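You operate a simulated robot arm through the tools that you are given. There is no shell and no other tool.

The job below is to be done with a simulated robot arm. You get a single attempt, and the scene is never put back.

## Task
Test both flat cores; 60 or harder goes in the green tray, softer in the orange.
Fine: stand the tester back.

Only the result counts: the job must be done as asked and must still hold three seconds after the hand-in. Knocking over, shifting, dropping, spilling or breaking anything else fails it.

## Robot
A 7-joint arm with a fingered hand, fixed in place. Base frame: the origin is at the foot of the arm, x ahead of it, y to its left, z up; the work surface is at about z = 800. Units: mm, rad, N and s.
Its first joint turns from -2.897 to 2.897 rad. Payload 3.7 kg.
Tool frame: the origin (TCP) lies between the finger pads and is the grasp point; the fingertips stand 25 mm ahead of it; z points along the fingers, y is the line along which they close. Largest opening 88 mm; the body of the gripper starts 29 mm behind the TCP. The gripper is a hand of 5 fingers: y runs from the thumb to the fingers, the wrist lies at [-13, -106, -174] in the tool frame, and closing takes about 1.5 s.
Orientation is that of the tool frame in the base frame, as a unit quaternion [w, x, y, z]. With the fingers straight down and the wrist toward the robot, the tool's x, y and z point along [0, 1, 0], [1, 0, 0] and [0, 0, -1] of the base frame.

## Interface
- The arm moves only by the tool send_rows. Its argument "series" is text: rows parted by semicolons, each of 6 numbers parted by spaces: the shift along the tool's x, y, z in mm, then the turn, a rotation vector about the tool's x, y, z in rad. In form: tx ty tz wx wy wz; .... A call has 1 to 20 rows; each row is the pose to reach, as a shift and turn from the pose commanded when the call began, along the tool's axes at that moment. "jaw" is the gripper command, from -1 (shut) to 1 (fully open), values between in proportion, set as the call begins (left out, the last holds). A row lasts 0.2 s, in which the tool goes at most 50 mm and 0.15 rad; a call with a longer step from one row to the next is refused whole, and so is a gripper value outside its range. A pose out of reach is approached as far as the arm can. The call stops where the force on the tool passes 90 N (or 10 N more than at its start, if that is more) or the arm is blocked; 0.2 s more then pass. The fingers move at their own pace (about 108 mm/s each) and stop on an object; they squeeze with about 32 N. The grip force told is the motor's: it shows also when the fingers shut on nothing. Time passes only in rows, and 0.2 s behind the last, so rows that repeat a pose let the fingers close. The reply holds the time, the measured pose of the TCP, the force on the tool along the base axes, the opening and the grip force, in the units named above and with some noise, with the torque about the TCP (base axes, N m) and any sound that the robot's microphone picked up.
- Cameras (640 x 400 px; columns grow to the right, rows downward): "scene" is fixed at [50.8, 650, 1513.8]; the picture's right is [-0.43, -0.90, 0.00], its down [-0.54, 0.26, -0.80] and it looks along [0.72, -0.35, -0.60] (base axes); focal length 330 px, centre (320, 200). "wrist" rides on the gripper at [59, -79, -105] in the tool frame; the picture's right is [-0.73, 0.32, -0.61], its down [-0.62, -0.68, 0.38] and it looks along [-0.29, 0.66, 0.70] (tool axes); focal length 234 px, centre (320, 200). There is no depth. A picture from a camera that has moved, and an enlarged one, comes with that camera's place and axes in the base frame and with its lens.
- grab_frame(camera): a new picture of that camera. The clock stands still meanwhile.
- set_grasp(shape): the hand has 5 fingers and takes this shape, open, in about a second: jaw (thumb against the fingers, like two jaws); tri (thumb and two fingers); tip (a fingertip pinch); poke (one finger out to press); point (the index stretched); flat (the hand flat); cup (the hand cupped); fist (a fist). The gripper value then closes the fingers along that shape, each until it touches; the sizes above hold for jaw. It gives what a move gives, with no picture.
- inspect(camera, box): a new picture of the part [left, top, right, bottom] of that camera's present view, enlarged. The clock stands still meanwhile.
- sign_off(): hands the job in; it is judged then, once.

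Places have to be worked out from the pictures, the camera data and where the tool is seen. Open the gripper and draw the arm clear of the work before you hand the job in, unless the task says otherwise.

The tools are called after "Request:" by a JSON object that holds its "op" and its "data". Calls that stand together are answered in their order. send_rows: Moves the arm, as the interface text tells. Its arguments: {"type":"object","properties":{"series":{"type":"string"},"jaw":{"type":"number"}},"required":["series"]} The other tools are called the same way: set_grasp (shape) gives the hand a shape; grab_frame (camera) takes a picture; inspect (camera, box) takes an enlarged picture of a part of a camera's view; sign_off () hands the job in.

At the start:

```text
time_s: 0.0
tool_pos: [518.0, 129.1, 1104.5]
tcp_rot: [0.0, 0.707, 0.707, 0.0]
force: [0.2, -0.5, -0.2]
torque: [-0.04, 0.0, 0.01]
opening: 87.7
finger_force: 0.0
shape: jaw
```

scene: 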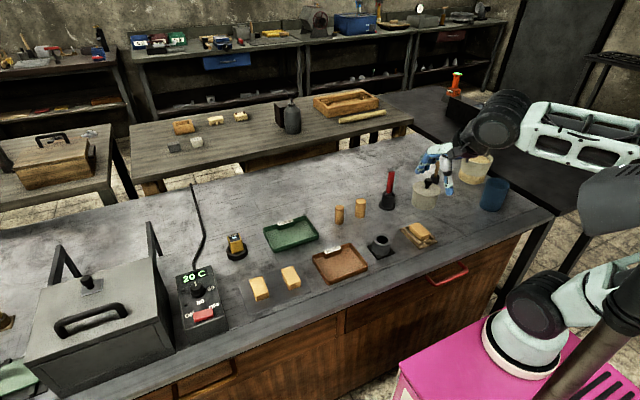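
wrist: 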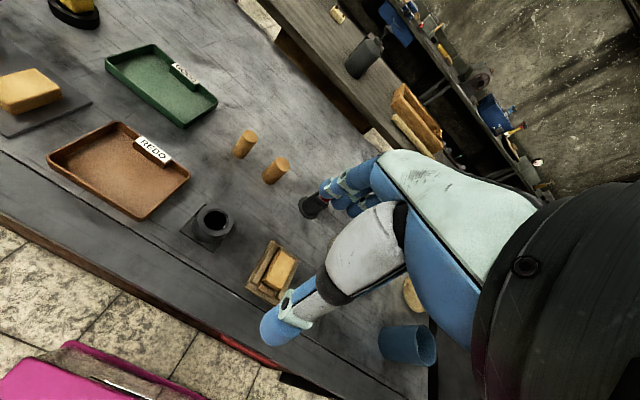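

I start by looking closer at the bench to identify the cores, the tester, its stand and the trays.

Request:
{"op": "inspect", "data": {"camera": "scene", "box": [220, 180, 380, 310]}}

Request:
{"op": "inspect", "data": {"camera": "scene", "box": [330, 140, 530, 270]}}

Request:
{"op": "inspect", "data": {"camera": "scene", "box": [150, 220, 320, 350]}}

Request:
{"op": "inspect", "data": {"camera": "wrist", "box": [0, 0, 320, 320]}}

```text
3.08 times, centred on (300, 245) of scene
camera zoom: at [50.8, 650.0, 1513.8], right [-0.43, -0.9, 0.0], down [-0.54, 0.26, -0.8], along [0.72, -0.35, -0.6], focal length 1015 px, centre (382, 62)
```

zoom: 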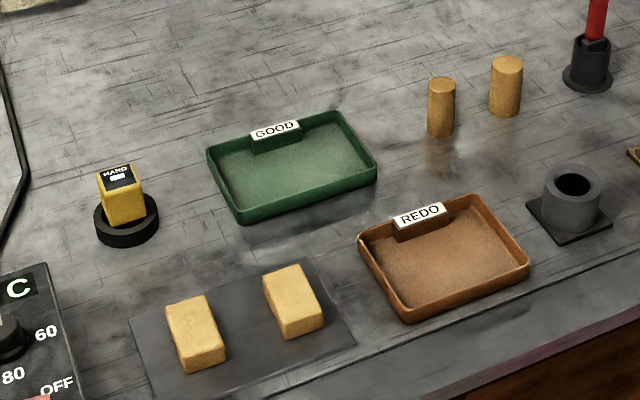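

```text
3.08 times, centred on (430, 205) of scene
camera zoom: at [50.8, 650.0, 1513.8], right [-0.43, -0.9, 0.0], down [-0.54, 0.26, -0.8], along [0.72, -0.35, -0.6], focal length 1015 px, centre (-18, 185)
```

zoom: 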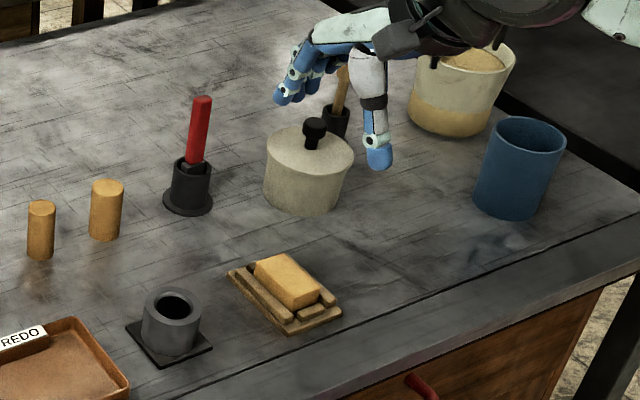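

```text
3.08 times, centred on (235, 285) of scene
camera zoom: at [50.8, 650.0, 1513.8], right [-0.43, -0.9, 0.0], down [-0.54, 0.26, -0.8], along [0.72, -0.35, -0.6], focal length 1015 px, centre (582, -62)
```

zoom: 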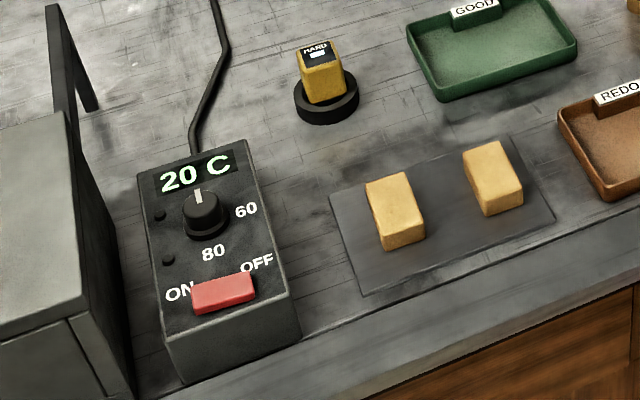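

```text
1.25 times, centred on (160, 160) of wrist
camera zoom: at [438.1, 186.2, 1207.5], right [0.32, -0.73, 0.61], down [-0.68, -0.62, -0.38], along [0.66, -0.29, -0.7], focal length 293 px, centre (520, 250)
```

zoom: 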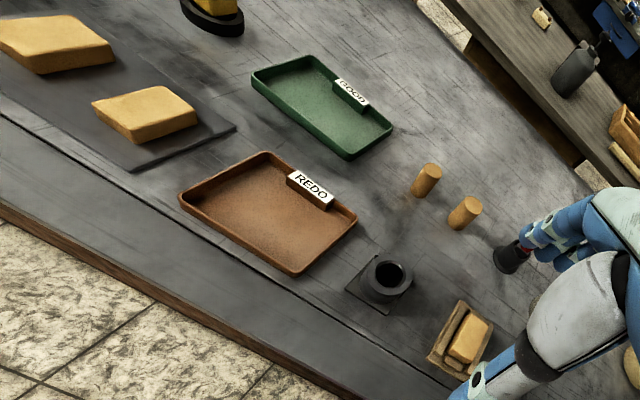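

The two yellow blocks lie on a dark plate near (612, 555) and (612, 467). The tester marked "HARD" stands in a black ring near (778, 572). I zoom in on each for detail.

Request:
{"op": "inspect", "data": {"camera": "scene", "box": [215, 220, 265, 265]}}

Request:
{"op": "inspect", "data": {"camera": "scene", "box": [240, 255, 320, 315]}}

Request:
{"op": "inspect", "data": {"camera": "scene", "box": [255, 205, 375, 295]}}

Request:
{"op": "inspect", "data": {"camera": "scene", "box": [400, 60, 640, 210]}}

```text
8.89 times, centred on (240, 242) of scene
camera zoom: at [50.8, 650.0, 1513.8], right [-0.43, -0.9, 0.0], down [-0.54, 0.26, -0.8], along [0.72, -0.35, -0.6], focal length 2933 px, centre (1031, -178)
```

zoom: 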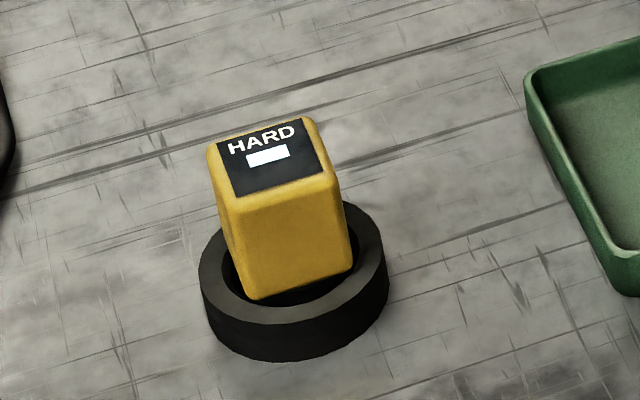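

```text
6.67 times, centred on (280, 285) of scene
camera zoom: at [50.8, 650.0, 1513.8], right [-0.43, -0.9, 0.0], down [-0.54, 0.26, -0.8], along [0.72, -0.35, -0.6], focal length 2200 px, centre (587, -367)
```

zoom: 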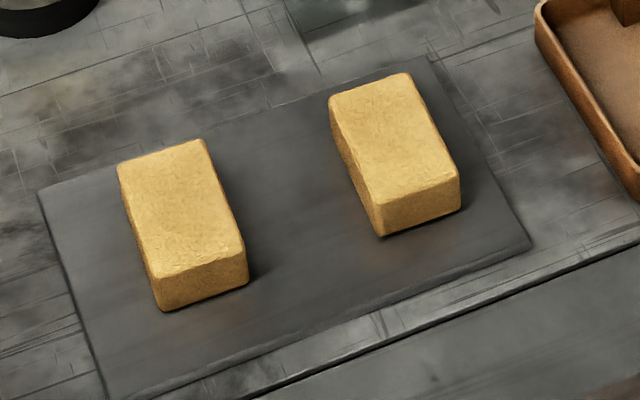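

```text
4.44 times, centred on (315, 250) of scene
camera zoom: at [50.8, 650.0, 1513.8], right [-0.43, -0.9, 0.0], down [-0.54, 0.26, -0.8], along [0.72, -0.35, -0.6], focal length 1467 px, centre (342, -22)
```

zoom: 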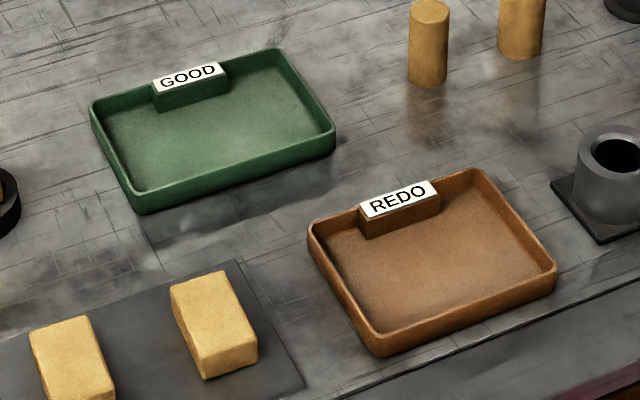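

```text
2.67 times, centred on (520, 135) of scene
camera zoom: at [50.8, 650.0, 1513.8], right [-0.43, -0.9, 0.0], down [-0.54, 0.26, -0.8], along [0.72, -0.35, -0.6], focal length 880 px, centre (-213, 373)
```

zoom: 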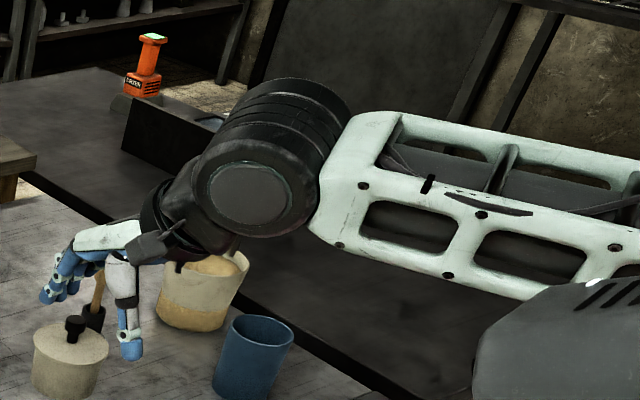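

The tester is a roughly 33 mm square box, axis-aligned, with its top at about z = 862 and its ring about 17 mm high. The blocks are about 59×35×22 mm. Before planning a grasp I look at how the hand's fingers are laid out.

Request:
{"op": "inspect", "data": {"camera": "scene", "box": [405, 130, 485, 200]}}

Request:
{"op": "inspect", "data": {"camera": "wrist", "box": [240, 130, 560, 360]}}

```text
5.71 times, centred on (445, 165) of scene
camera zoom: at [50.8, 650.0, 1513.8], right [-0.43, -0.9, 0.0], down [-0.54, 0.26, -0.8], along [0.72, -0.35, -0.6], focal length 1886 px, centre (-394, 400)
```

zoom: 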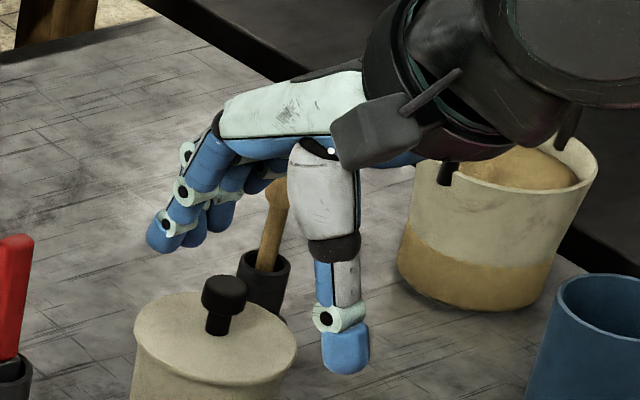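

```text
1.74 times, centred on (400, 245) of wrist
camera zoom: at [438.1, 186.2, 1207.5], right [0.32, -0.73, 0.61], down [-0.68, -0.62, -0.38], along [0.66, -0.29, -0.7], focal length 407 px, centre (181, 122)
```

zoom: 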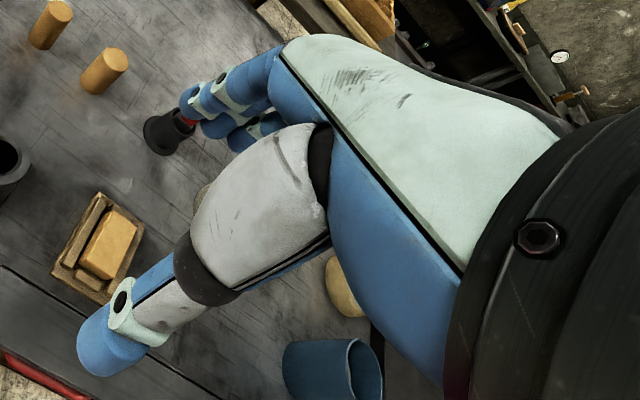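

The thumb faces the index and middle fingers near the tool's x = 0, and the other fingers spread to the tool's -x. I try the "tri" shape in free space to see whether the spare fingers fold away, since that would suit a tilted grasp that leaves the display visible.

Request:
{"op": "set_grasp", "data": {"shape": "tri"}}

Request:
{"op": "inspect", "data": {"camera": "scene", "box": [405, 130, 485, 200]}}

Request:
{"op": "inspect", "data": {"camera": "wrist", "box": [240, 130, 560, 360]}}

```text
time_s: 0.9
tool_pos: [517.2, 128.3, 1103.5]
tcp_rot: [0.0, 0.707, 0.707, 0.0]
force: [-0.6, 0.1, 0.1]
torque: [0.01, 0.0, 0.0]
opening: 87.8
finger_force: 0.1
shape: tri
```

```text
5.71 times, centred on (445, 165) of scene
camera zoom: at [50.8, 650.0, 1513.8], right [-0.43, -0.9, 0.0], down [-0.54, 0.26, -0.8], along [0.72, -0.35, -0.6], focal length 1886 px, centre (-394, 400)
```

zoom: 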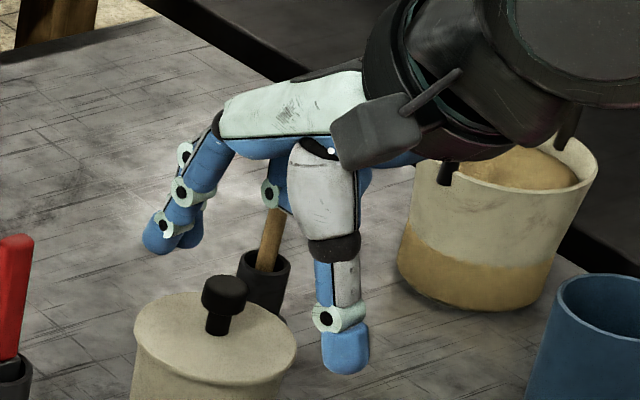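

```text
1.74 times, centred on (400, 245) of wrist
camera zoom: at [438.1, 186.2, 1207.5], right [0.32, -0.73, 0.61], down [-0.68, -0.62, -0.38], along [0.66, -0.29, -0.7], focal length 407 px, centre (181, 122)
```

zoom: 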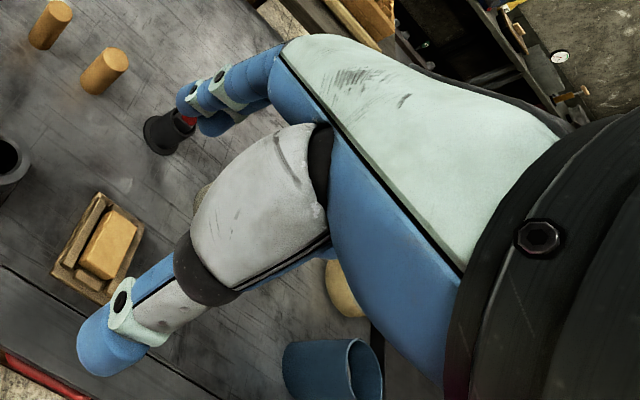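

"Tri" folds the ring and little fingers away, which suits a grasp with the hand tilted to the right so that both cameras can see the display. I move high over the bench toward the tester, tilting about the tool's y axis by 0.65 rad as I go.

Request:
{"op": "send_rows", "data": {"series": "32.1 18.2 10.4 0 0.065 0; 64.2 36.4 20.8 0 0.13 0; 96.3 54.6 31.2 0 0.195 0; 128.4 72.8 41.6 0 0.26 0; 160.5 91 52 0 0.325 0; 192.6 109.2 62.4 0 0.39 0; 224.7 127.4 72.8 0 0.455 0; 256.8 145.6 83.2 0 0.52 0; 288.9 163.8 93.6 0 0.585 0; 321 182 104 0 0.65 0; 321 182 104 0 0.65 0", "jaw": 1}}

Request:
{"op": "grab_frame", "data": {"camera": "wrist"}}

Request:
{"op": "grab_frame", "data": {"camera": "scene"}}

```text
time_s: 3.3
tool_pos: [699.8, 451.0, 997.5]
tcp_rot: [-0.226, 0.669, 0.67, 0.226]
force: [0.3, -0.5, 0.2]
torque: [0.02, 0.01, -0.03]
opening: 87.8
finger_force: 0.1
shape: tri
```

```text
taken
camera wrist: at [620.8, 432.6, 1116.2], right [0.32, -0.95, 0.04], down [-0.68, -0.26, -0.68], along [0.66, 0.19, -0.73], focal length 234 px, centre (320, 200)
```

wrist: 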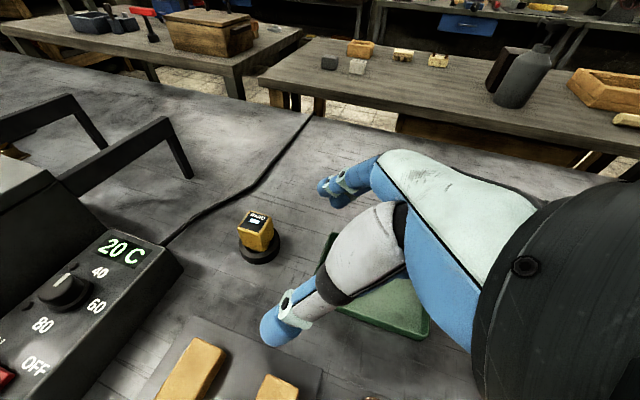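

```text
taken
```

scene: 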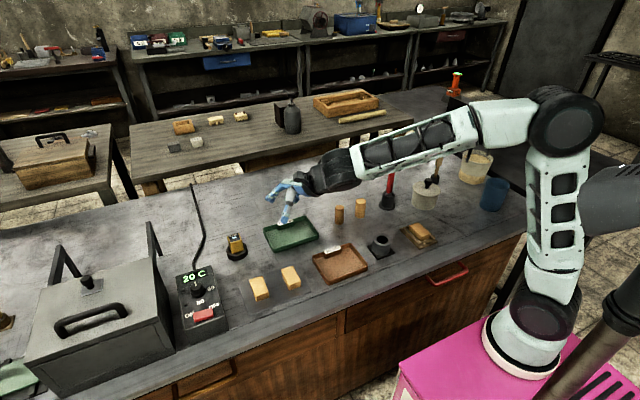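

The arm took the tilted pose cleanly. I enlarge the tester in this wrist view to cross-check its position.

Request:
{"op": "inspect", "data": {"camera": "wrist", "box": [220, 190, 300, 280]}}

```text
4.44 times, centred on (260, 235) of wrist
camera zoom: at [620.8, 432.6, 1116.2], right [0.32, -0.95, 0.04], down [-0.68, -0.26, -0.68], along [0.66, 0.19, -0.73], focal length 1041 px, centre (587, 44)
```

zoom: 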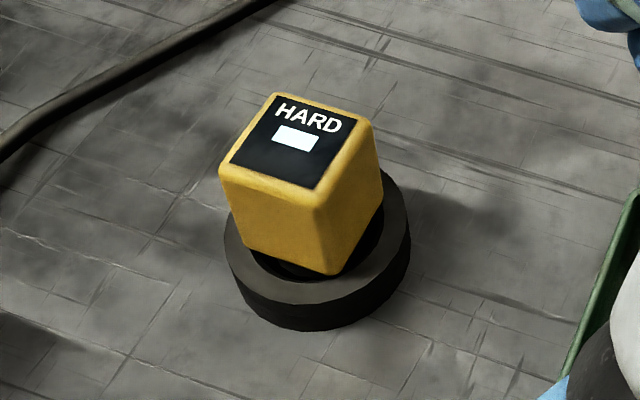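

From this view the tester's top centre comes out near (778, 567), against (776, 572) from the scene camera, so I take about (776, 569.5). I move to a pre-grasp about 70 mm back along the fingers and look again from closer.

Request:
{"op": "send_rows", "data": {"series": "1 19 30 0 0 0; 2 38 60 0 0 0; 3 57 90 0 0 0; 4.3 76 120 0 0 0; 4.3 76 120 0 0 0", "jaw": 1}}

Request:
{"op": "grab_frame", "data": {"camera": "wrist"}}

Request:
{"op": "inspect", "data": {"camera": "scene", "box": [200, 180, 300, 270]}}

```text
time_s: 4.5
tool_pos: [775.3, 525.5, 905.2]
tcp_rot: [-0.225, 0.67, 0.671, 0.226]
force: [0.2, 0.2, 0.0]
torque: [0.0, -0.02, -0.04]
opening: 87.8
finger_force: 0.1
shape: tri
```

```text
taken
camera wrist: at [696.2, 507.2, 1023.3], right [0.32, -0.95, 0.04], down [-0.68, -0.27, -0.68], along [0.66, 0.19, -0.73], focal length 234 px, centre (320, 200)
```

wrist: 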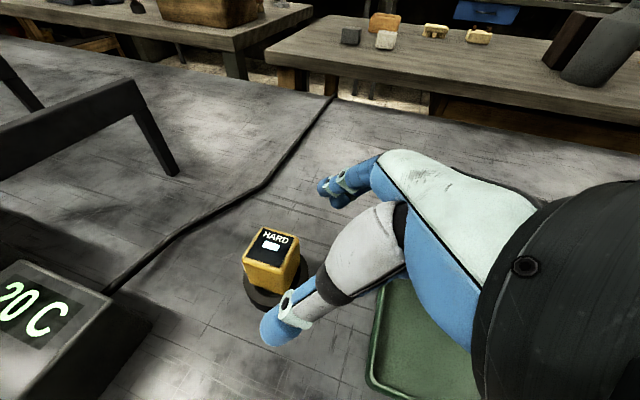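

```text
4.44 times, centred on (250, 225) of scene
camera zoom: at [50.8, 650.0, 1513.8], right [-0.43, -0.9, 0.0], down [-0.54, 0.26, -0.8], along [0.72, -0.35, -0.6], focal length 1467 px, centre (631, 89)
```

zoom: 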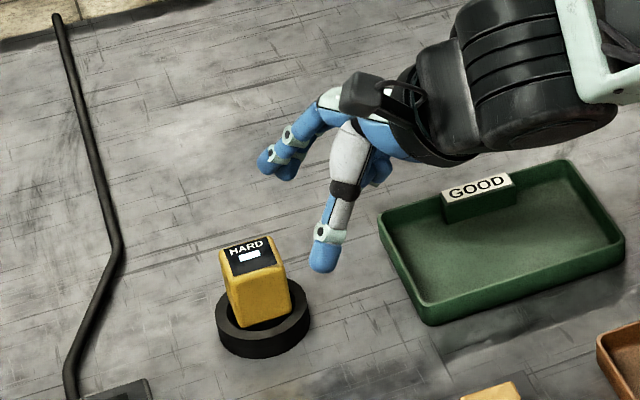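

I enlarge the tester in this closer wrist view to measure its corners.

Request:
{"op": "inspect", "data": {"camera": "wrist", "box": [220, 210, 340, 320]}}

```text
3.64 times, centred on (280, 265) of wrist
camera zoom: at [696.2, 507.2, 1023.3], right [0.32, -0.95, 0.04], down [-0.68, -0.27, -0.68], along [0.66, 0.19, -0.73], focal length 852 px, centre (466, -36)
```

zoom: 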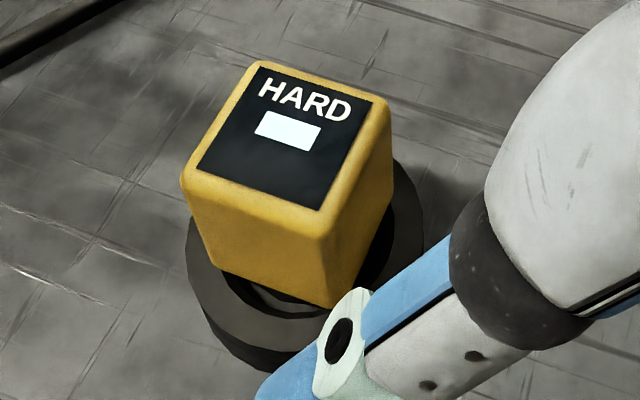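

This puts the tester's top centre about (2.6, 45, -42) mm from the TCP. I advance along the fingers to the grasp pose, with the fingertips just above the ring, and check before closing.

Request:
{"op": "send_rows", "data": {"series": "0 0.6 20 0 0 0; 0 1.2 40 0 0 0; -0.5 1.7 56 0 0 0; -0.5 1.7 64.3 0 0 0; -0.5 1.7 64.3 0 0 0", "jaw": 1}}

Request:
{"op": "grab_frame", "data": {"camera": "wrist"}}

Request:
{"op": "inspect", "data": {"camera": "scene", "box": [205, 205, 285, 275]}}

```text
time_s: 5.7
tool_pos: [775.8, 565.0, 855.4]
tcp_rot: [-0.226, 0.669, 0.671, 0.226]
force: [0.4, 0.1, 0.8]
torque: [-0.04, 0.02, -0.03]
opening: 87.6
finger_force: 0.0
shape: tri
```

```text
taken
camera wrist: at [697.3, 545.8, 973.2], right [0.32, -0.95, 0.04], down [-0.68, -0.27, -0.68], along [0.66, 0.19, -0.73], focal length 234 px, centre (320, 200)
```

wrist: 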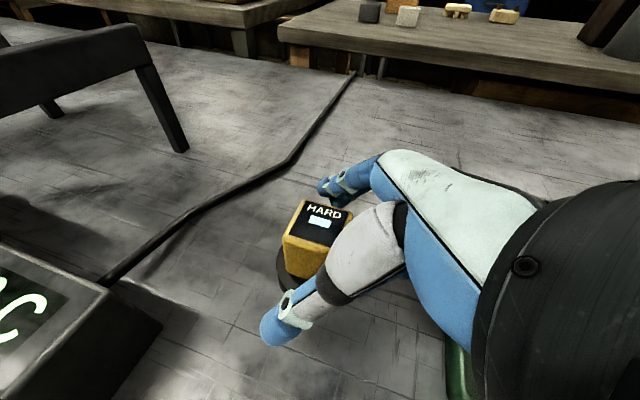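

```text
5.71 times, centred on (245, 240) of scene
camera zoom: at [50.8, 650.0, 1513.8], right [-0.43, -0.9, 0.0], down [-0.54, 0.26, -0.8], along [0.72, -0.35, -0.6], focal length 1886 px, centre (749, -29)
```

zoom: 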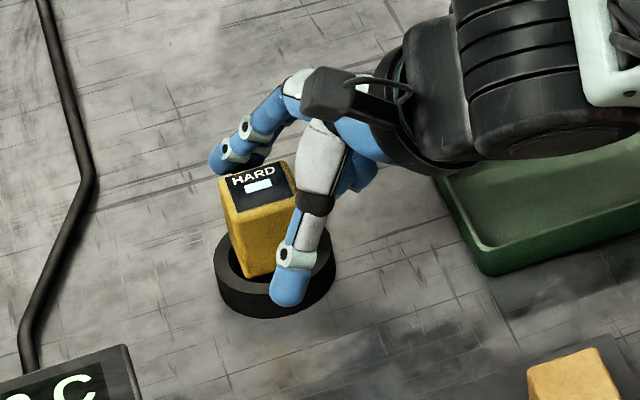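

The display is visible from both cameras and the fingers straddle the box. I enlarge the wrist view to check that the box is centred between thumb and fingers before closing.

Request:
{"op": "inspect", "data": {"camera": "wrist", "box": [260, 170, 380, 290]}}

```text
3.33 times, centred on (320, 230) of wrist
camera zoom: at [697.3, 545.8, 973.2], right [0.32, -0.95, 0.04], down [-0.68, -0.27, -0.68], along [0.66, 0.19, -0.73], focal length 781 px, centre (320, 100)
```

zoom: 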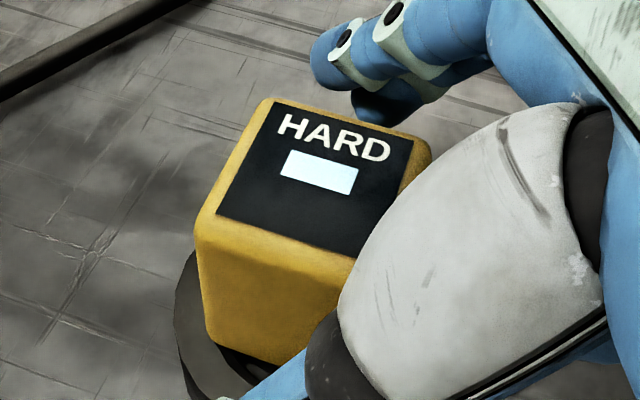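

The box centre is about 1.2 mm off in x, so I shift 1 mm and close the fingers on it.

Request:
{"op": "send_rows", "data": {"series": "0 1 0 0 0 0; 0 1 0 0 0 0; 0 1 0 0 0 0; 0 1 0 0 0 0; 0 1 0 0 0 0; 0 1 0 0 0 0; 0 1 0 0 0 0; 0 1 0 0 0 0; 0 1 0 0 0 0; 0 1 0 0 0 0", "jaw": -1}}

Request:
{"op": "inspect", "data": {"camera": "wrist", "box": [220, 150, 400, 330]}}

Request:
{"op": "inspect", "data": {"camera": "scene", "box": [205, 205, 285, 275]}}

```text
time_s: 7.9
tool_pos: [777.4, 563.9, 853.0]
tcp_rot: [-0.225, 0.67, 0.67, 0.225]
force: [-0.3, 1.1, 0.0]
torque: [0.03, 0.01, -0.03]
opening: 30.2
finger_force: 31.8
shape: tri
```

```text
2.22 times, centred on (310, 240) of wrist
camera zoom: at [698.1, 545.8, 972.8], right [0.32, -0.95, 0.04], down [-0.68, -0.27, -0.68], along [0.66, 0.19, -0.73], focal length 520 px, centre (342, 111)
```

zoom: 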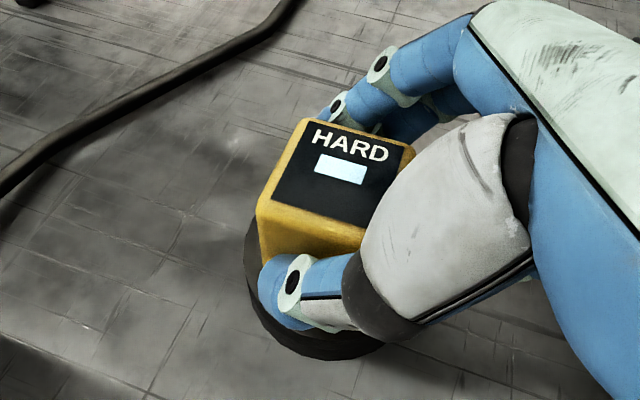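

```text
5.71 times, centred on (245, 240) of scene
camera zoom: at [50.8, 650.0, 1513.8], right [-0.43, -0.9, 0.0], down [-0.54, 0.26, -0.8], along [0.72, -0.35, -0.6], focal length 1886 px, centre (749, -29)
```

zoom: 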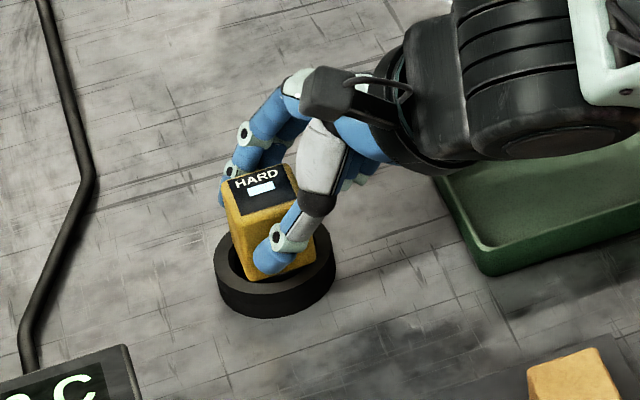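

The grip holds at 31.8 N and the display is clear to see. I lift straight up 60 mm and look at the underside.

Request:
{"op": "send_rows", "data": {"series": "6 0 -8 0 0 0; 12.1 0 -15.9 0 0 0; 18.2 0 -23.9 0 0 0; 24.2 0 -31.8 0 0 0; 30.3 0 -39.8 0 0 0; 36.3 0 -47.8 0 0 0; 36.3 0 -47.8 0 0 0", "jaw": -1}}

Request:
{"op": "inspect", "data": {"camera": "wrist", "box": [200, 150, 400, 330]}}

Request:
{"op": "inspect", "data": {"camera": "scene", "box": [205, 195, 285, 265]}}

```text
time_s: 9.5
tool_pos: [776.6, 564.5, 915.0]
tcp_rot: [-0.225, 0.67, 0.671, 0.225]
force: [0.2, 0.9, -1.6]
torque: [-0.05, 0.0, 0.0]
opening: 30.4
finger_force: 32.4
shape: tri
```

```text
2.22 times, centred on (300, 240) of wrist
camera zoom: at [697.7, 545.9, 1032.9], right [0.32, -0.95, 0.04], down [-0.68, -0.27, -0.68], along [0.66, 0.19, -0.73], focal length 520 px, centre (364, 111)
```

zoom: 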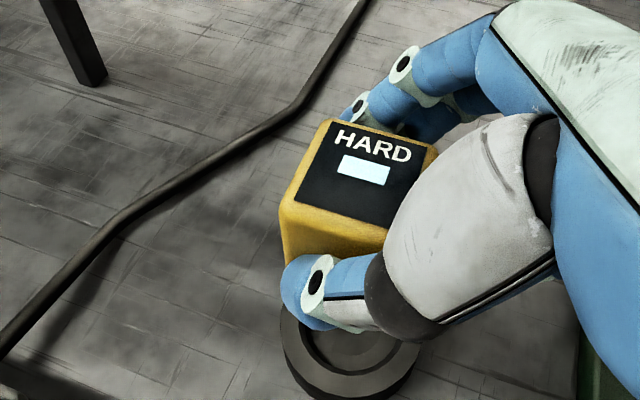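

```text
5.71 times, centred on (245, 230) of scene
camera zoom: at [50.8, 650.0, 1513.8], right [-0.43, -0.9, 0.0], down [-0.54, 0.26, -0.8], along [0.72, -0.35, -0.6], focal length 1886 px, centre (749, 29)
```

zoom: 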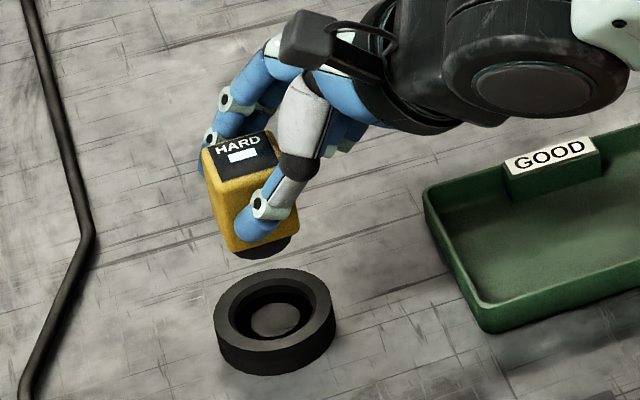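

The tester lifted cleanly. It has a round dark foot about 47 mm below the TCP. I carry it toward the left core with some extra height and check where the cores are.

Request:
{"op": "send_rows", "data": {"series": "4 -20 -12 0 0 0; 8 -50 -28 0 0 0; 8 -85 -34 0 0 0; 4 -120 -34 0 0 0; 4 -120 -34 0 0 0", "jaw": -1}}

Request:
{"op": "grab_frame", "data": {"camera": "wrist"}}

Request:
{"op": "inspect", "data": {"camera": "scene", "box": [200, 200, 330, 310]}}

```text
time_s: 10.7
tool_pos: [658.9, 547.8, 947.1]
tcp_rot: [-0.226, 0.67, 0.67, 0.226]
force: [-0.8, 0.4, -2.9]
torque: [-0.01, 0.0, 0.01]
opening: 30.0
finger_force: 32.4
shape: tri
```

```text
taken
camera wrist: at [578.6, 529.8, 1064.5], right [0.32, -0.95, 0.04], down [-0.68, -0.26, -0.68], along [0.66, 0.19, -0.73], focal length 234 px, centre (320, 200)
```

wrist: 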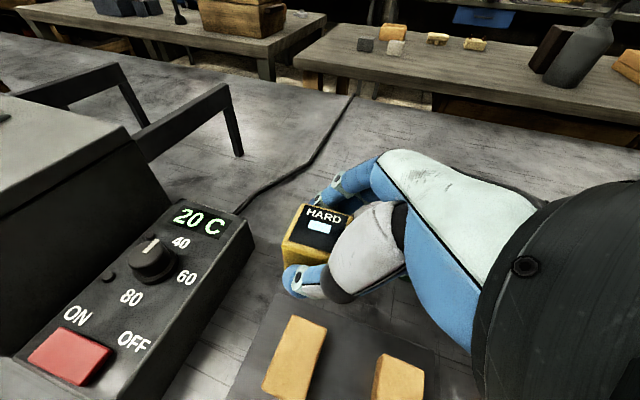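

```text
3.64 times, centred on (265, 255) of scene
camera zoom: at [50.8, 650.0, 1513.8], right [-0.43, -0.9, 0.0], down [-0.54, 0.26, -0.8], along [0.72, -0.35, -0.6], focal length 1200 px, centre (520, 0)
```

zoom: 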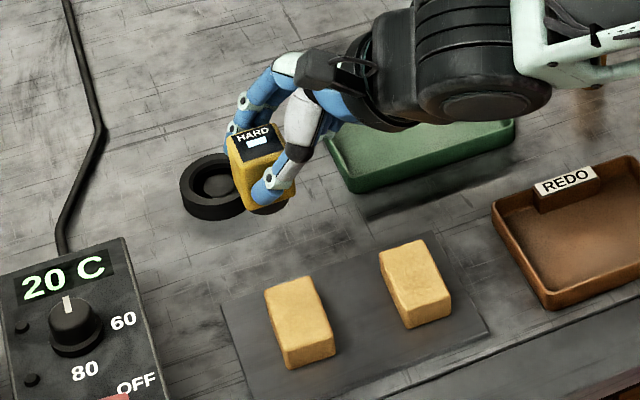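

I enlarge the blocks in this wrist view to measure them.

Request:
{"op": "inspect", "data": {"camera": "wrist", "box": [230, 270, 450, 400]}}

```text
2.91 times, centred on (340, 335) of wrist
camera zoom: at [578.6, 529.8, 1064.5], right [0.32, -0.95, 0.04], down [-0.68, -0.26, -0.68], along [0.66, 0.19, -0.73], focal length 681 px, centre (262, -193)
```

zoom: 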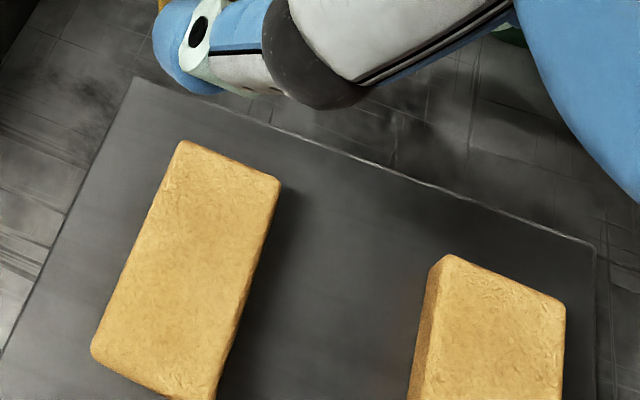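

The wrist view puts core A's centre at about (613.5, 552.3) and core B's at about (610, 463.5). I move the tester over core A and descend to roughly 13 mm above contact.

Request:
{"op": "send_rows", "data": {"series": "0 -22 0 0 0 0; 0 -44.3 0 0 0 0; -12.1 -44.3 15.9 0 0 0; -24.2 -44.3 31.8 0 0 0; -36.3 -44.3 47.8 0 0 0; -36.3 -44.3 47.8 0 0 0", "jaw": -1}}

Request:
{"op": "inspect", "data": {"camera": "scene", "box": [220, 230, 320, 310]}}

Request:
{"op": "inspect", "data": {"camera": "wrist", "box": [200, 150, 400, 330]}}

```text
time_s: 12.1
tool_pos: [614.4, 549.1, 884.4]
tcp_rot: [-0.225, 0.67, 0.67, 0.225]
force: [0.8, -0.3, -2.0]
torque: [-0.04, -0.02, 0.0]
opening: 30.1
finger_force: 32.3
shape: tri
```

```text
5.00 times, centred on (270, 270) of scene
camera zoom: at [50.8, 650.0, 1513.8], right [-0.43, -0.9, 0.0], down [-0.54, 0.26, -0.8], along [0.72, -0.35, -0.6], focal length 1650 px, centre (570, -150)
```

zoom: 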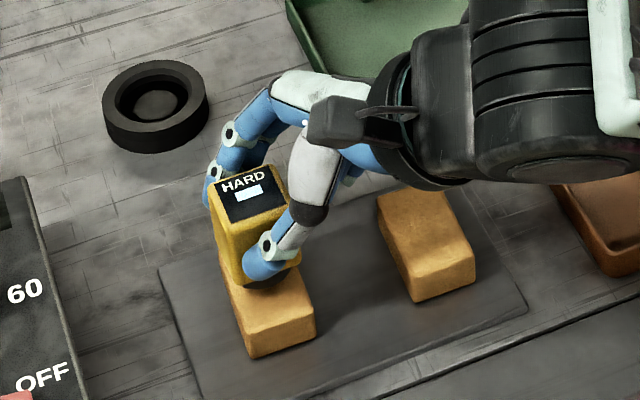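

```text
2.22 times, centred on (300, 240) of wrist
camera zoom: at [534.5, 529.9, 1002.7], right [0.32, -0.95, 0.04], down [-0.68, -0.27, -0.68], along [0.66, 0.19, -0.73], focal length 520 px, centre (364, 111)
```

zoom: 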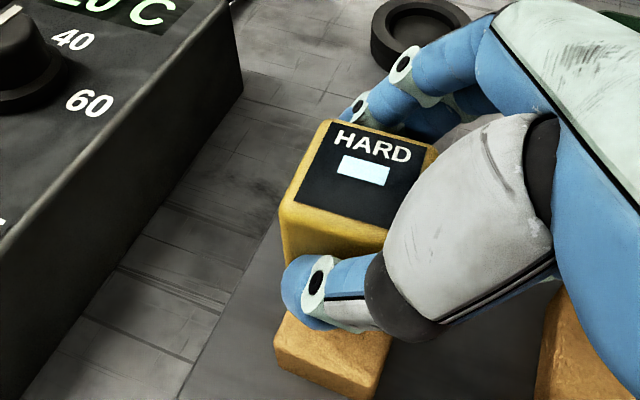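

The tester sits squarely over core A with a gap still visible. I descend slowly 6 mm and watch the force.

Request:
{"op": "send_rows", "data": {"series": "-1.2 0 1.6 0 0 0; -2.4 0 3.2 0 0 0; -3.6 0 4.8 0 0 0; -3.6 0 4.8 0 0 0", "jaw": -1}}

```text
time_s: 13.1
tool_pos: [615.0, 546.4, 881.0]
tcp_rot: [-0.227, 0.669, 0.67, 0.228]
force: [1.0, 1.4, 12.8]
torque: [0.17, -0.11, 0.04]
opening: 30.5
finger_force: 31.8
shape: tri
```

Contact has been made at about 13 N upward. I look at the display.

Request:
{"op": "inspect", "data": {"camera": "wrist", "box": [270, 170, 390, 270]}}

Request:
{"op": "inspect", "data": {"camera": "scene", "box": [240, 245, 300, 305]}}

```text
4.00 times, centred on (330, 220) of wrist
camera zoom: at [534.5, 528.7, 997.9], right [0.32, -0.95, 0.04], down [-0.68, -0.26, -0.68], along [0.66, 0.19, -0.73], focal length 937 px, centre (280, 120)
```

zoom: 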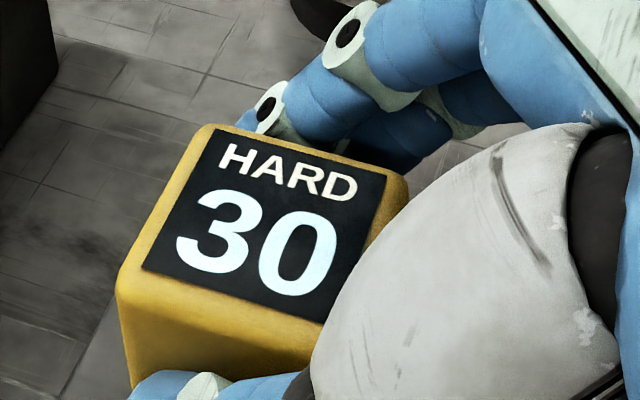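

```text
6.67 times, centred on (270, 275) of scene
camera zoom: at [50.8, 650.0, 1513.8], right [-0.43, -0.9, 0.0], down [-0.54, 0.26, -0.8], along [0.72, -0.35, -0.6], focal length 2200 px, centre (653, -300)
```

zoom: 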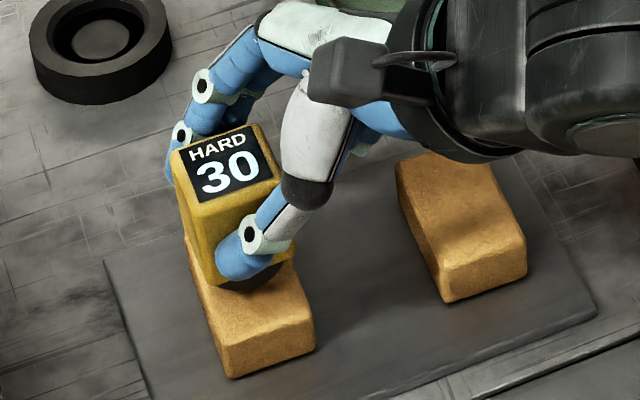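

It reads 30. I hold the press for a second to see whether the reading settles or changes.

Request:
{"op": "send_rows", "data": {"series": "0 0 0 0 0 0; 0 0 0 0 0 0; 0 0 0 0 0 0; 0 0 0 0 0 0; 0 0 0 0 0 0", "jaw": -1}}

Request:
{"op": "inspect", "data": {"camera": "wrist", "box": [270, 170, 390, 270]}}

```text
time_s: 14.3
tool_pos: [614.0, 548.0, 880.7]
tcp_rot: [-0.226, 0.67, 0.67, 0.227]
force: [3.4, 2.5, 16.2]
torque: [0.23, -0.18, 0.0]
opening: 30.5
finger_force: 31.7
shape: tri
```

```text
4.00 times, centred on (330, 220) of wrist
camera zoom: at [534.2, 528.8, 997.3], right [0.32, -0.95, 0.04], down [-0.68, -0.26, -0.68], along [0.66, 0.19, -0.73], focal length 937 px, centre (280, 120)
```

zoom: 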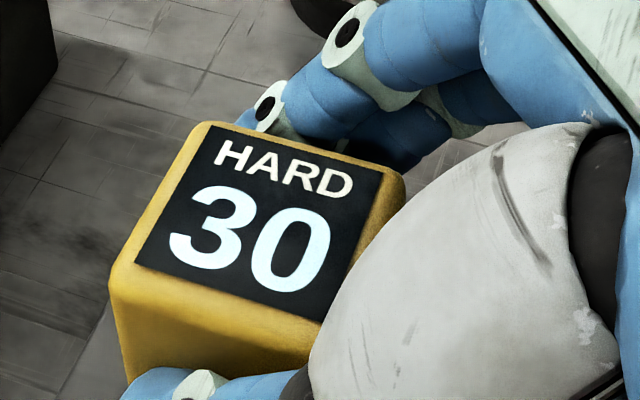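

The reading is steady at 30 with about 16 N. I lift off and check whether the display holds or clears, and that the tester still sits square in the grip.

Request:
{"op": "send_rows", "data": {"series": "1.8 0 -2.4 0 0 0; 6 0 -8 0 0 0; 12.1 0 -15.9 0 0 0; 18.2 0 -23.9 0 0 0; 18.2 0 -23.9 0 0 0", "jaw": -1}}

Request:
{"op": "inspect", "data": {"camera": "wrist", "box": [200, 150, 400, 330]}}

Request:
{"op": "inspect", "data": {"camera": "scene", "box": [220, 220, 320, 310]}}

```text
time_s: 15.5
tool_pos: [612.6, 548.0, 909.9]
tcp_rot: [-0.225, 0.67, 0.67, 0.225]
force: [-0.2, 0.5, -1.3]
torque: [0.02, 0.02, -0.01]
opening: 30.5
finger_force: 32.3
shape: tri
```

```text
2.22 times, centred on (300, 240) of wrist
camera zoom: at [534.2, 529.8, 1027.6], right [0.32, -0.95, 0.04], down [-0.68, -0.27, -0.68], along [0.66, 0.19, -0.73], focal length 520 px, centre (364, 111)
```

zoom: 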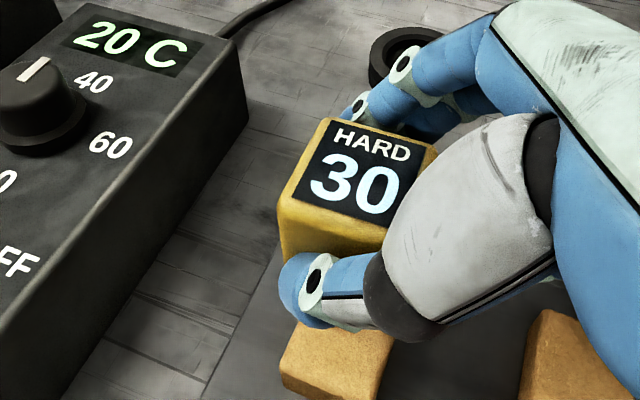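

```text
4.44 times, centred on (270, 265) of scene
camera zoom: at [50.8, 650.0, 1513.8], right [-0.43, -0.9, 0.0], down [-0.54, 0.26, -0.8], along [0.72, -0.35, -0.6], focal length 1467 px, centre (542, -89)
```

zoom: 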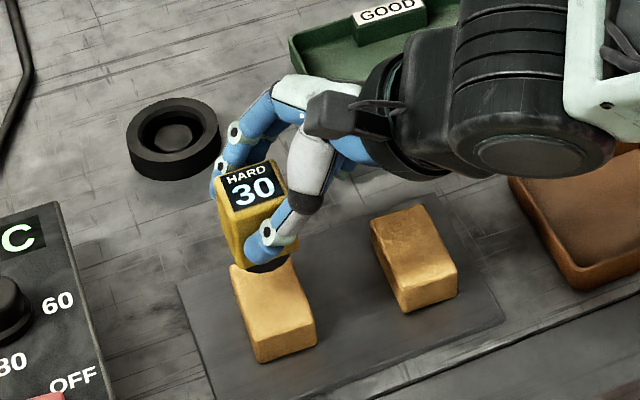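

The display holds 30 after lift-off, and core A has not moved. I carry the tester across to core B at about (610, 463.5) at the same height.

Request:
{"op": "send_rows", "data": {"series": "-17.7 -1 -13.5 0 0 0; -35.4 -2 -27 0 0 0; -53.1 -3 -40.5 0 0 0; -70.8 -3.5 -53.9 0 0 0; -70.8 -3.5 -53.9 0 0 0", "jaw": -1}}

Request:
{"op": "inspect", "data": {"camera": "scene", "box": [240, 210, 340, 310]}}

Request:
{"op": "grab_frame", "data": {"camera": "wrist"}}

```text
time_s: 16.7
tool_pos: [610.5, 457.2, 910.6]
tcp_rot: [-0.225, 0.67, 0.67, 0.226]
force: [1.0, 0.1, -0.9]
torque: [-0.02, 0.0, -0.03]
opening: 30.5
finger_force: 32.6
shape: tri
```

```text
4.00 times, centred on (290, 260) of scene
camera zoom: at [50.8, 650.0, 1513.8], right [-0.43, -0.9, 0.0], down [-0.54, 0.26, -0.8], along [0.72, -0.35, -0.6], focal length 1320 px, centre (440, -40)
```

zoom: 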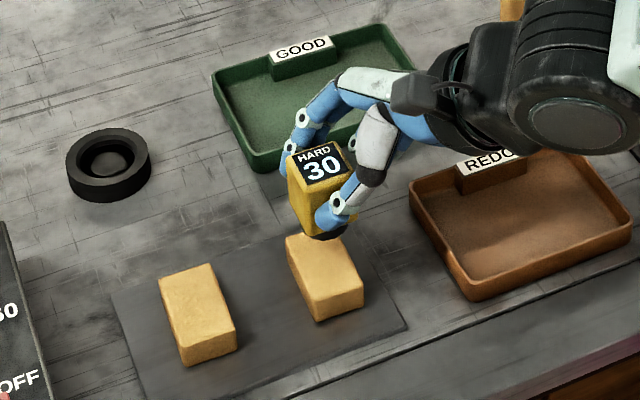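

```text
taken
camera wrist: at [531.5, 439.3, 1027.3], right [0.32, -0.95, 0.04], down [-0.68, -0.27, -0.68], along [0.66, 0.19, -0.73], focal length 234 px, centre (320, 200)
```

wrist: 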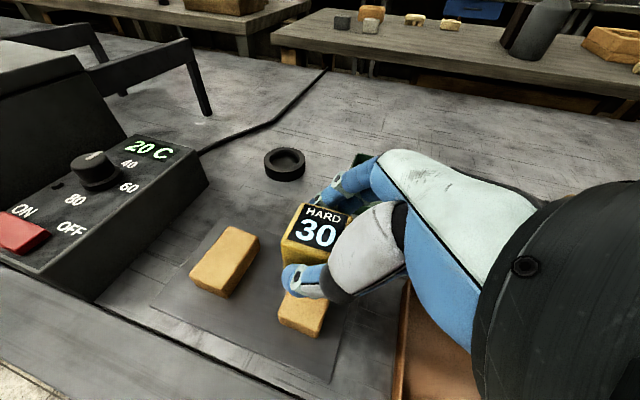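

The alignment over core B looks good. I descend 25 mm first, stopping just short of the expected contact.

Request:
{"op": "send_rows", "data": {"series": "-4.8 0 6.4 0 0 0; -9.7 0 12.7 0 0 0; -13.3 0 17.5 0 0 0; -15.1 0 19.9 0 0 0; -15.1 0 19.9 0 0 0", "jaw": -1}}

Request:
{"op": "inspect", "data": {"camera": "scene", "box": [270, 240, 320, 290]}}

```text
time_s: 17.9
tool_pos: [609.0, 457.4, 883.6]
tcp_rot: [-0.226, 0.67, 0.67, 0.226]
force: [0.0, 0.5, -1.3]
torque: [0.01, 0.03, -0.02]
opening: 30.5
finger_force: 32.2
shape: tri
```

```text
8.00 times, centred on (295, 265) of scene
camera zoom: at [50.8, 650.0, 1513.8], right [-0.43, -0.9, 0.0], down [-0.54, 0.26, -0.8], along [0.72, -0.35, -0.6], focal length 2640 px, centre (520, -320)
```

zoom: 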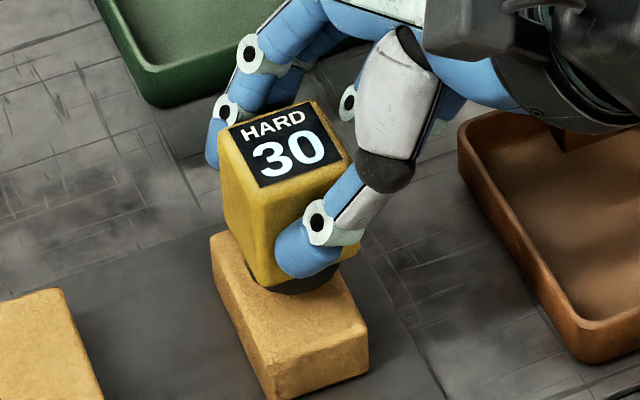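

No contact yet. I press a further 4 mm in small steps.

Request:
{"op": "send_rows", "data": {"series": "-0.9 0 1.2 0 0 0; -1.8 0 2.4 0 0 0; -2.4 0 3.2 0 0 0; -2.4 0 3.2 0 0 0; -2.4 0 3.2 0 0 0", "jaw": -1}}

Request:
{"op": "inspect", "data": {"camera": "wrist", "box": [270, 170, 390, 270]}}

Request:
{"op": "inspect", "data": {"camera": "scene", "box": [270, 240, 320, 290]}}

```text
time_s: 19.1
tool_pos: [611.5, 458.2, 880.8]
tcp_rot: [-0.226, 0.67, 0.67, 0.226]
force: [0.9, 0.8, 7.8]
torque: [0.07, 0.01, 0.0]
opening: 30.7
finger_force: 31.9
shape: tri
```

```text
4.00 times, centred on (330, 220) of wrist
camera zoom: at [530.9, 439.6, 998.4], right [0.32, -0.95, 0.04], down [-0.68, -0.26, -0.68], along [0.66, 0.19, -0.73], focal length 937 px, centre (280, 120)
```

zoom: 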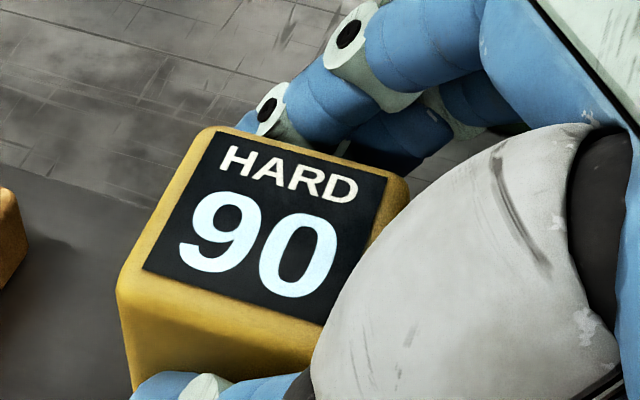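

```text
8.00 times, centred on (295, 265) of scene
camera zoom: at [50.8, 650.0, 1513.8], right [-0.43, -0.9, 0.0], down [-0.54, 0.26, -0.8], along [0.72, -0.35, -0.6], focal length 2640 px, centre (520, -320)
```

zoom: 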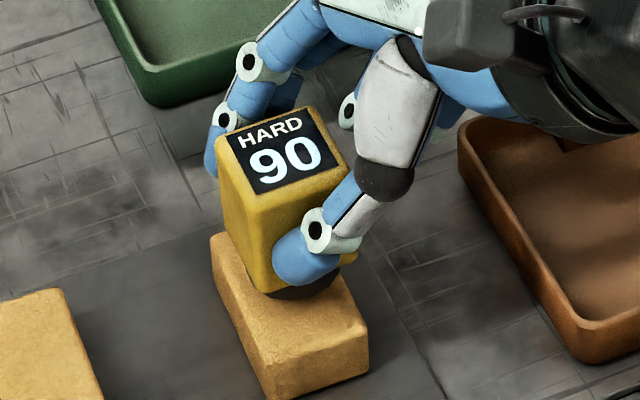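

Core B reads 90 with about 8 N. I hold briefly to confirm it is stable.

Request:
{"op": "send_rows", "data": {"series": "0 0 0 0 0 0; 0 0 0 0 0 0; 0 0 0 0 0 0; 0 0 0 0 0 0", "jaw": -1}}

Request:
{"op": "inspect", "data": {"camera": "wrist", "box": [270, 170, 390, 270]}}

```text
time_s: 20.1
tool_pos: [610.5, 457.7, 880.5]
tcp_rot: [-0.226, 0.67, 0.669, 0.226]
force: [0.5, 0.9, 8.9]
torque: [0.09, -0.04, -0.01]
opening: 30.4
finger_force: 31.4
shape: tri
```

```text
4.00 times, centred on (330, 220) of wrist
camera zoom: at [530.7, 439.6, 998.3], right [0.32, -0.95, 0.04], down [-0.68, -0.26, -0.68], along [0.66, 0.19, -0.73], focal length 937 px, centre (280, 120)
```

zoom: 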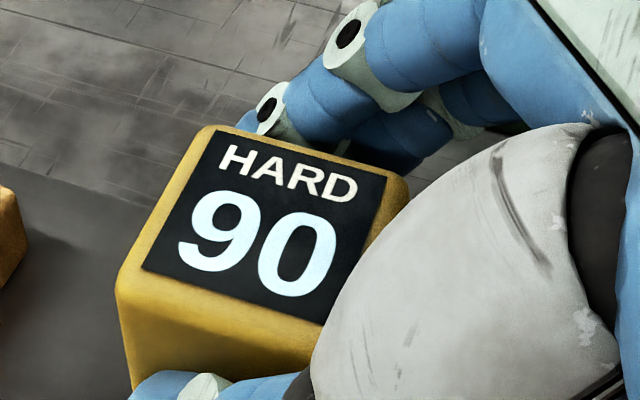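

Results: core A = 30 (orange), core B = 90 (green). I lift the tester and carry it back to 60 mm above its stand, retracing the recorded grasp pose.

Request:
{"op": "send_rows", "data": {"series": "2 0 -2.6 0 0 0; 12.1 0 -15.9 0 0 0; 24.2 0 -31.8 0 0 0; 36.3 0 -47.8 0 0 0; 47.9 28 -33.8 0 0 0; 59.5 55.9 -19.8 0 0 0; 71.1 83.9 -5.9 0 0 0; 82.8 111.9 8.1 0 0 0; 94.4 139.8 22.1 0 0 0; 106 167.8 36.1 0 0 0; 106 167.8 36.1 0 0 0", "jaw": -1}}

Request:
{"op": "grab_frame", "data": {"camera": "wrist"}}

Request:
{"op": "inspect", "data": {"camera": "scene", "box": [205, 195, 285, 265]}}

Request:
{"op": "inspect", "data": {"camera": "wrist", "box": [200, 150, 400, 330]}}

```text
time_s: 22.5
tool_pos: [777.1, 562.5, 915.0]
tcp_rot: [-0.226, 0.669, 0.671, 0.226]
force: [0.0, 0.4, -2.2]
torque: [0.01, -0.02, 0.02]
opening: 30.6
finger_force: 31.9
shape: tri
```

```text
taken
camera wrist: at [698.7, 544.3, 1033.2], right [0.32, -0.95, 0.04], down [-0.68, -0.27, -0.68], along [0.66, 0.19, -0.73], focal length 234 px, centre (320, 200)
```

wrist: 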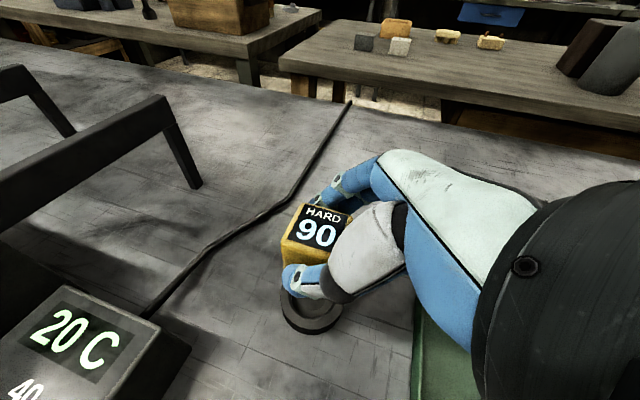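

```text
5.71 times, centred on (245, 230) of scene
camera zoom: at [50.8, 650.0, 1513.8], right [-0.43, -0.9, 0.0], down [-0.54, 0.26, -0.8], along [0.72, -0.35, -0.6], focal length 1886 px, centre (749, 29)
```

zoom: 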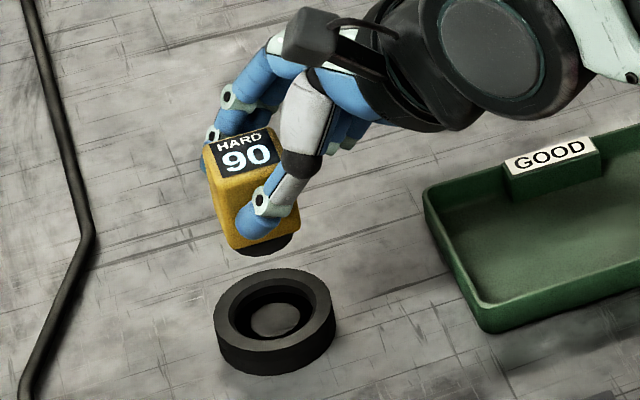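

```text
2.22 times, centred on (300, 240) of wrist
camera zoom: at [698.7, 544.3, 1033.2], right [0.32, -0.95, 0.04], down [-0.68, -0.27, -0.68], along [0.66, 0.19, -0.73], focal length 520 px, centre (364, 111)
```

zoom: 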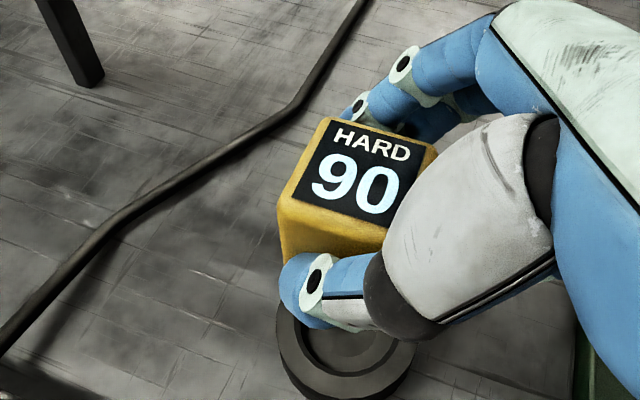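

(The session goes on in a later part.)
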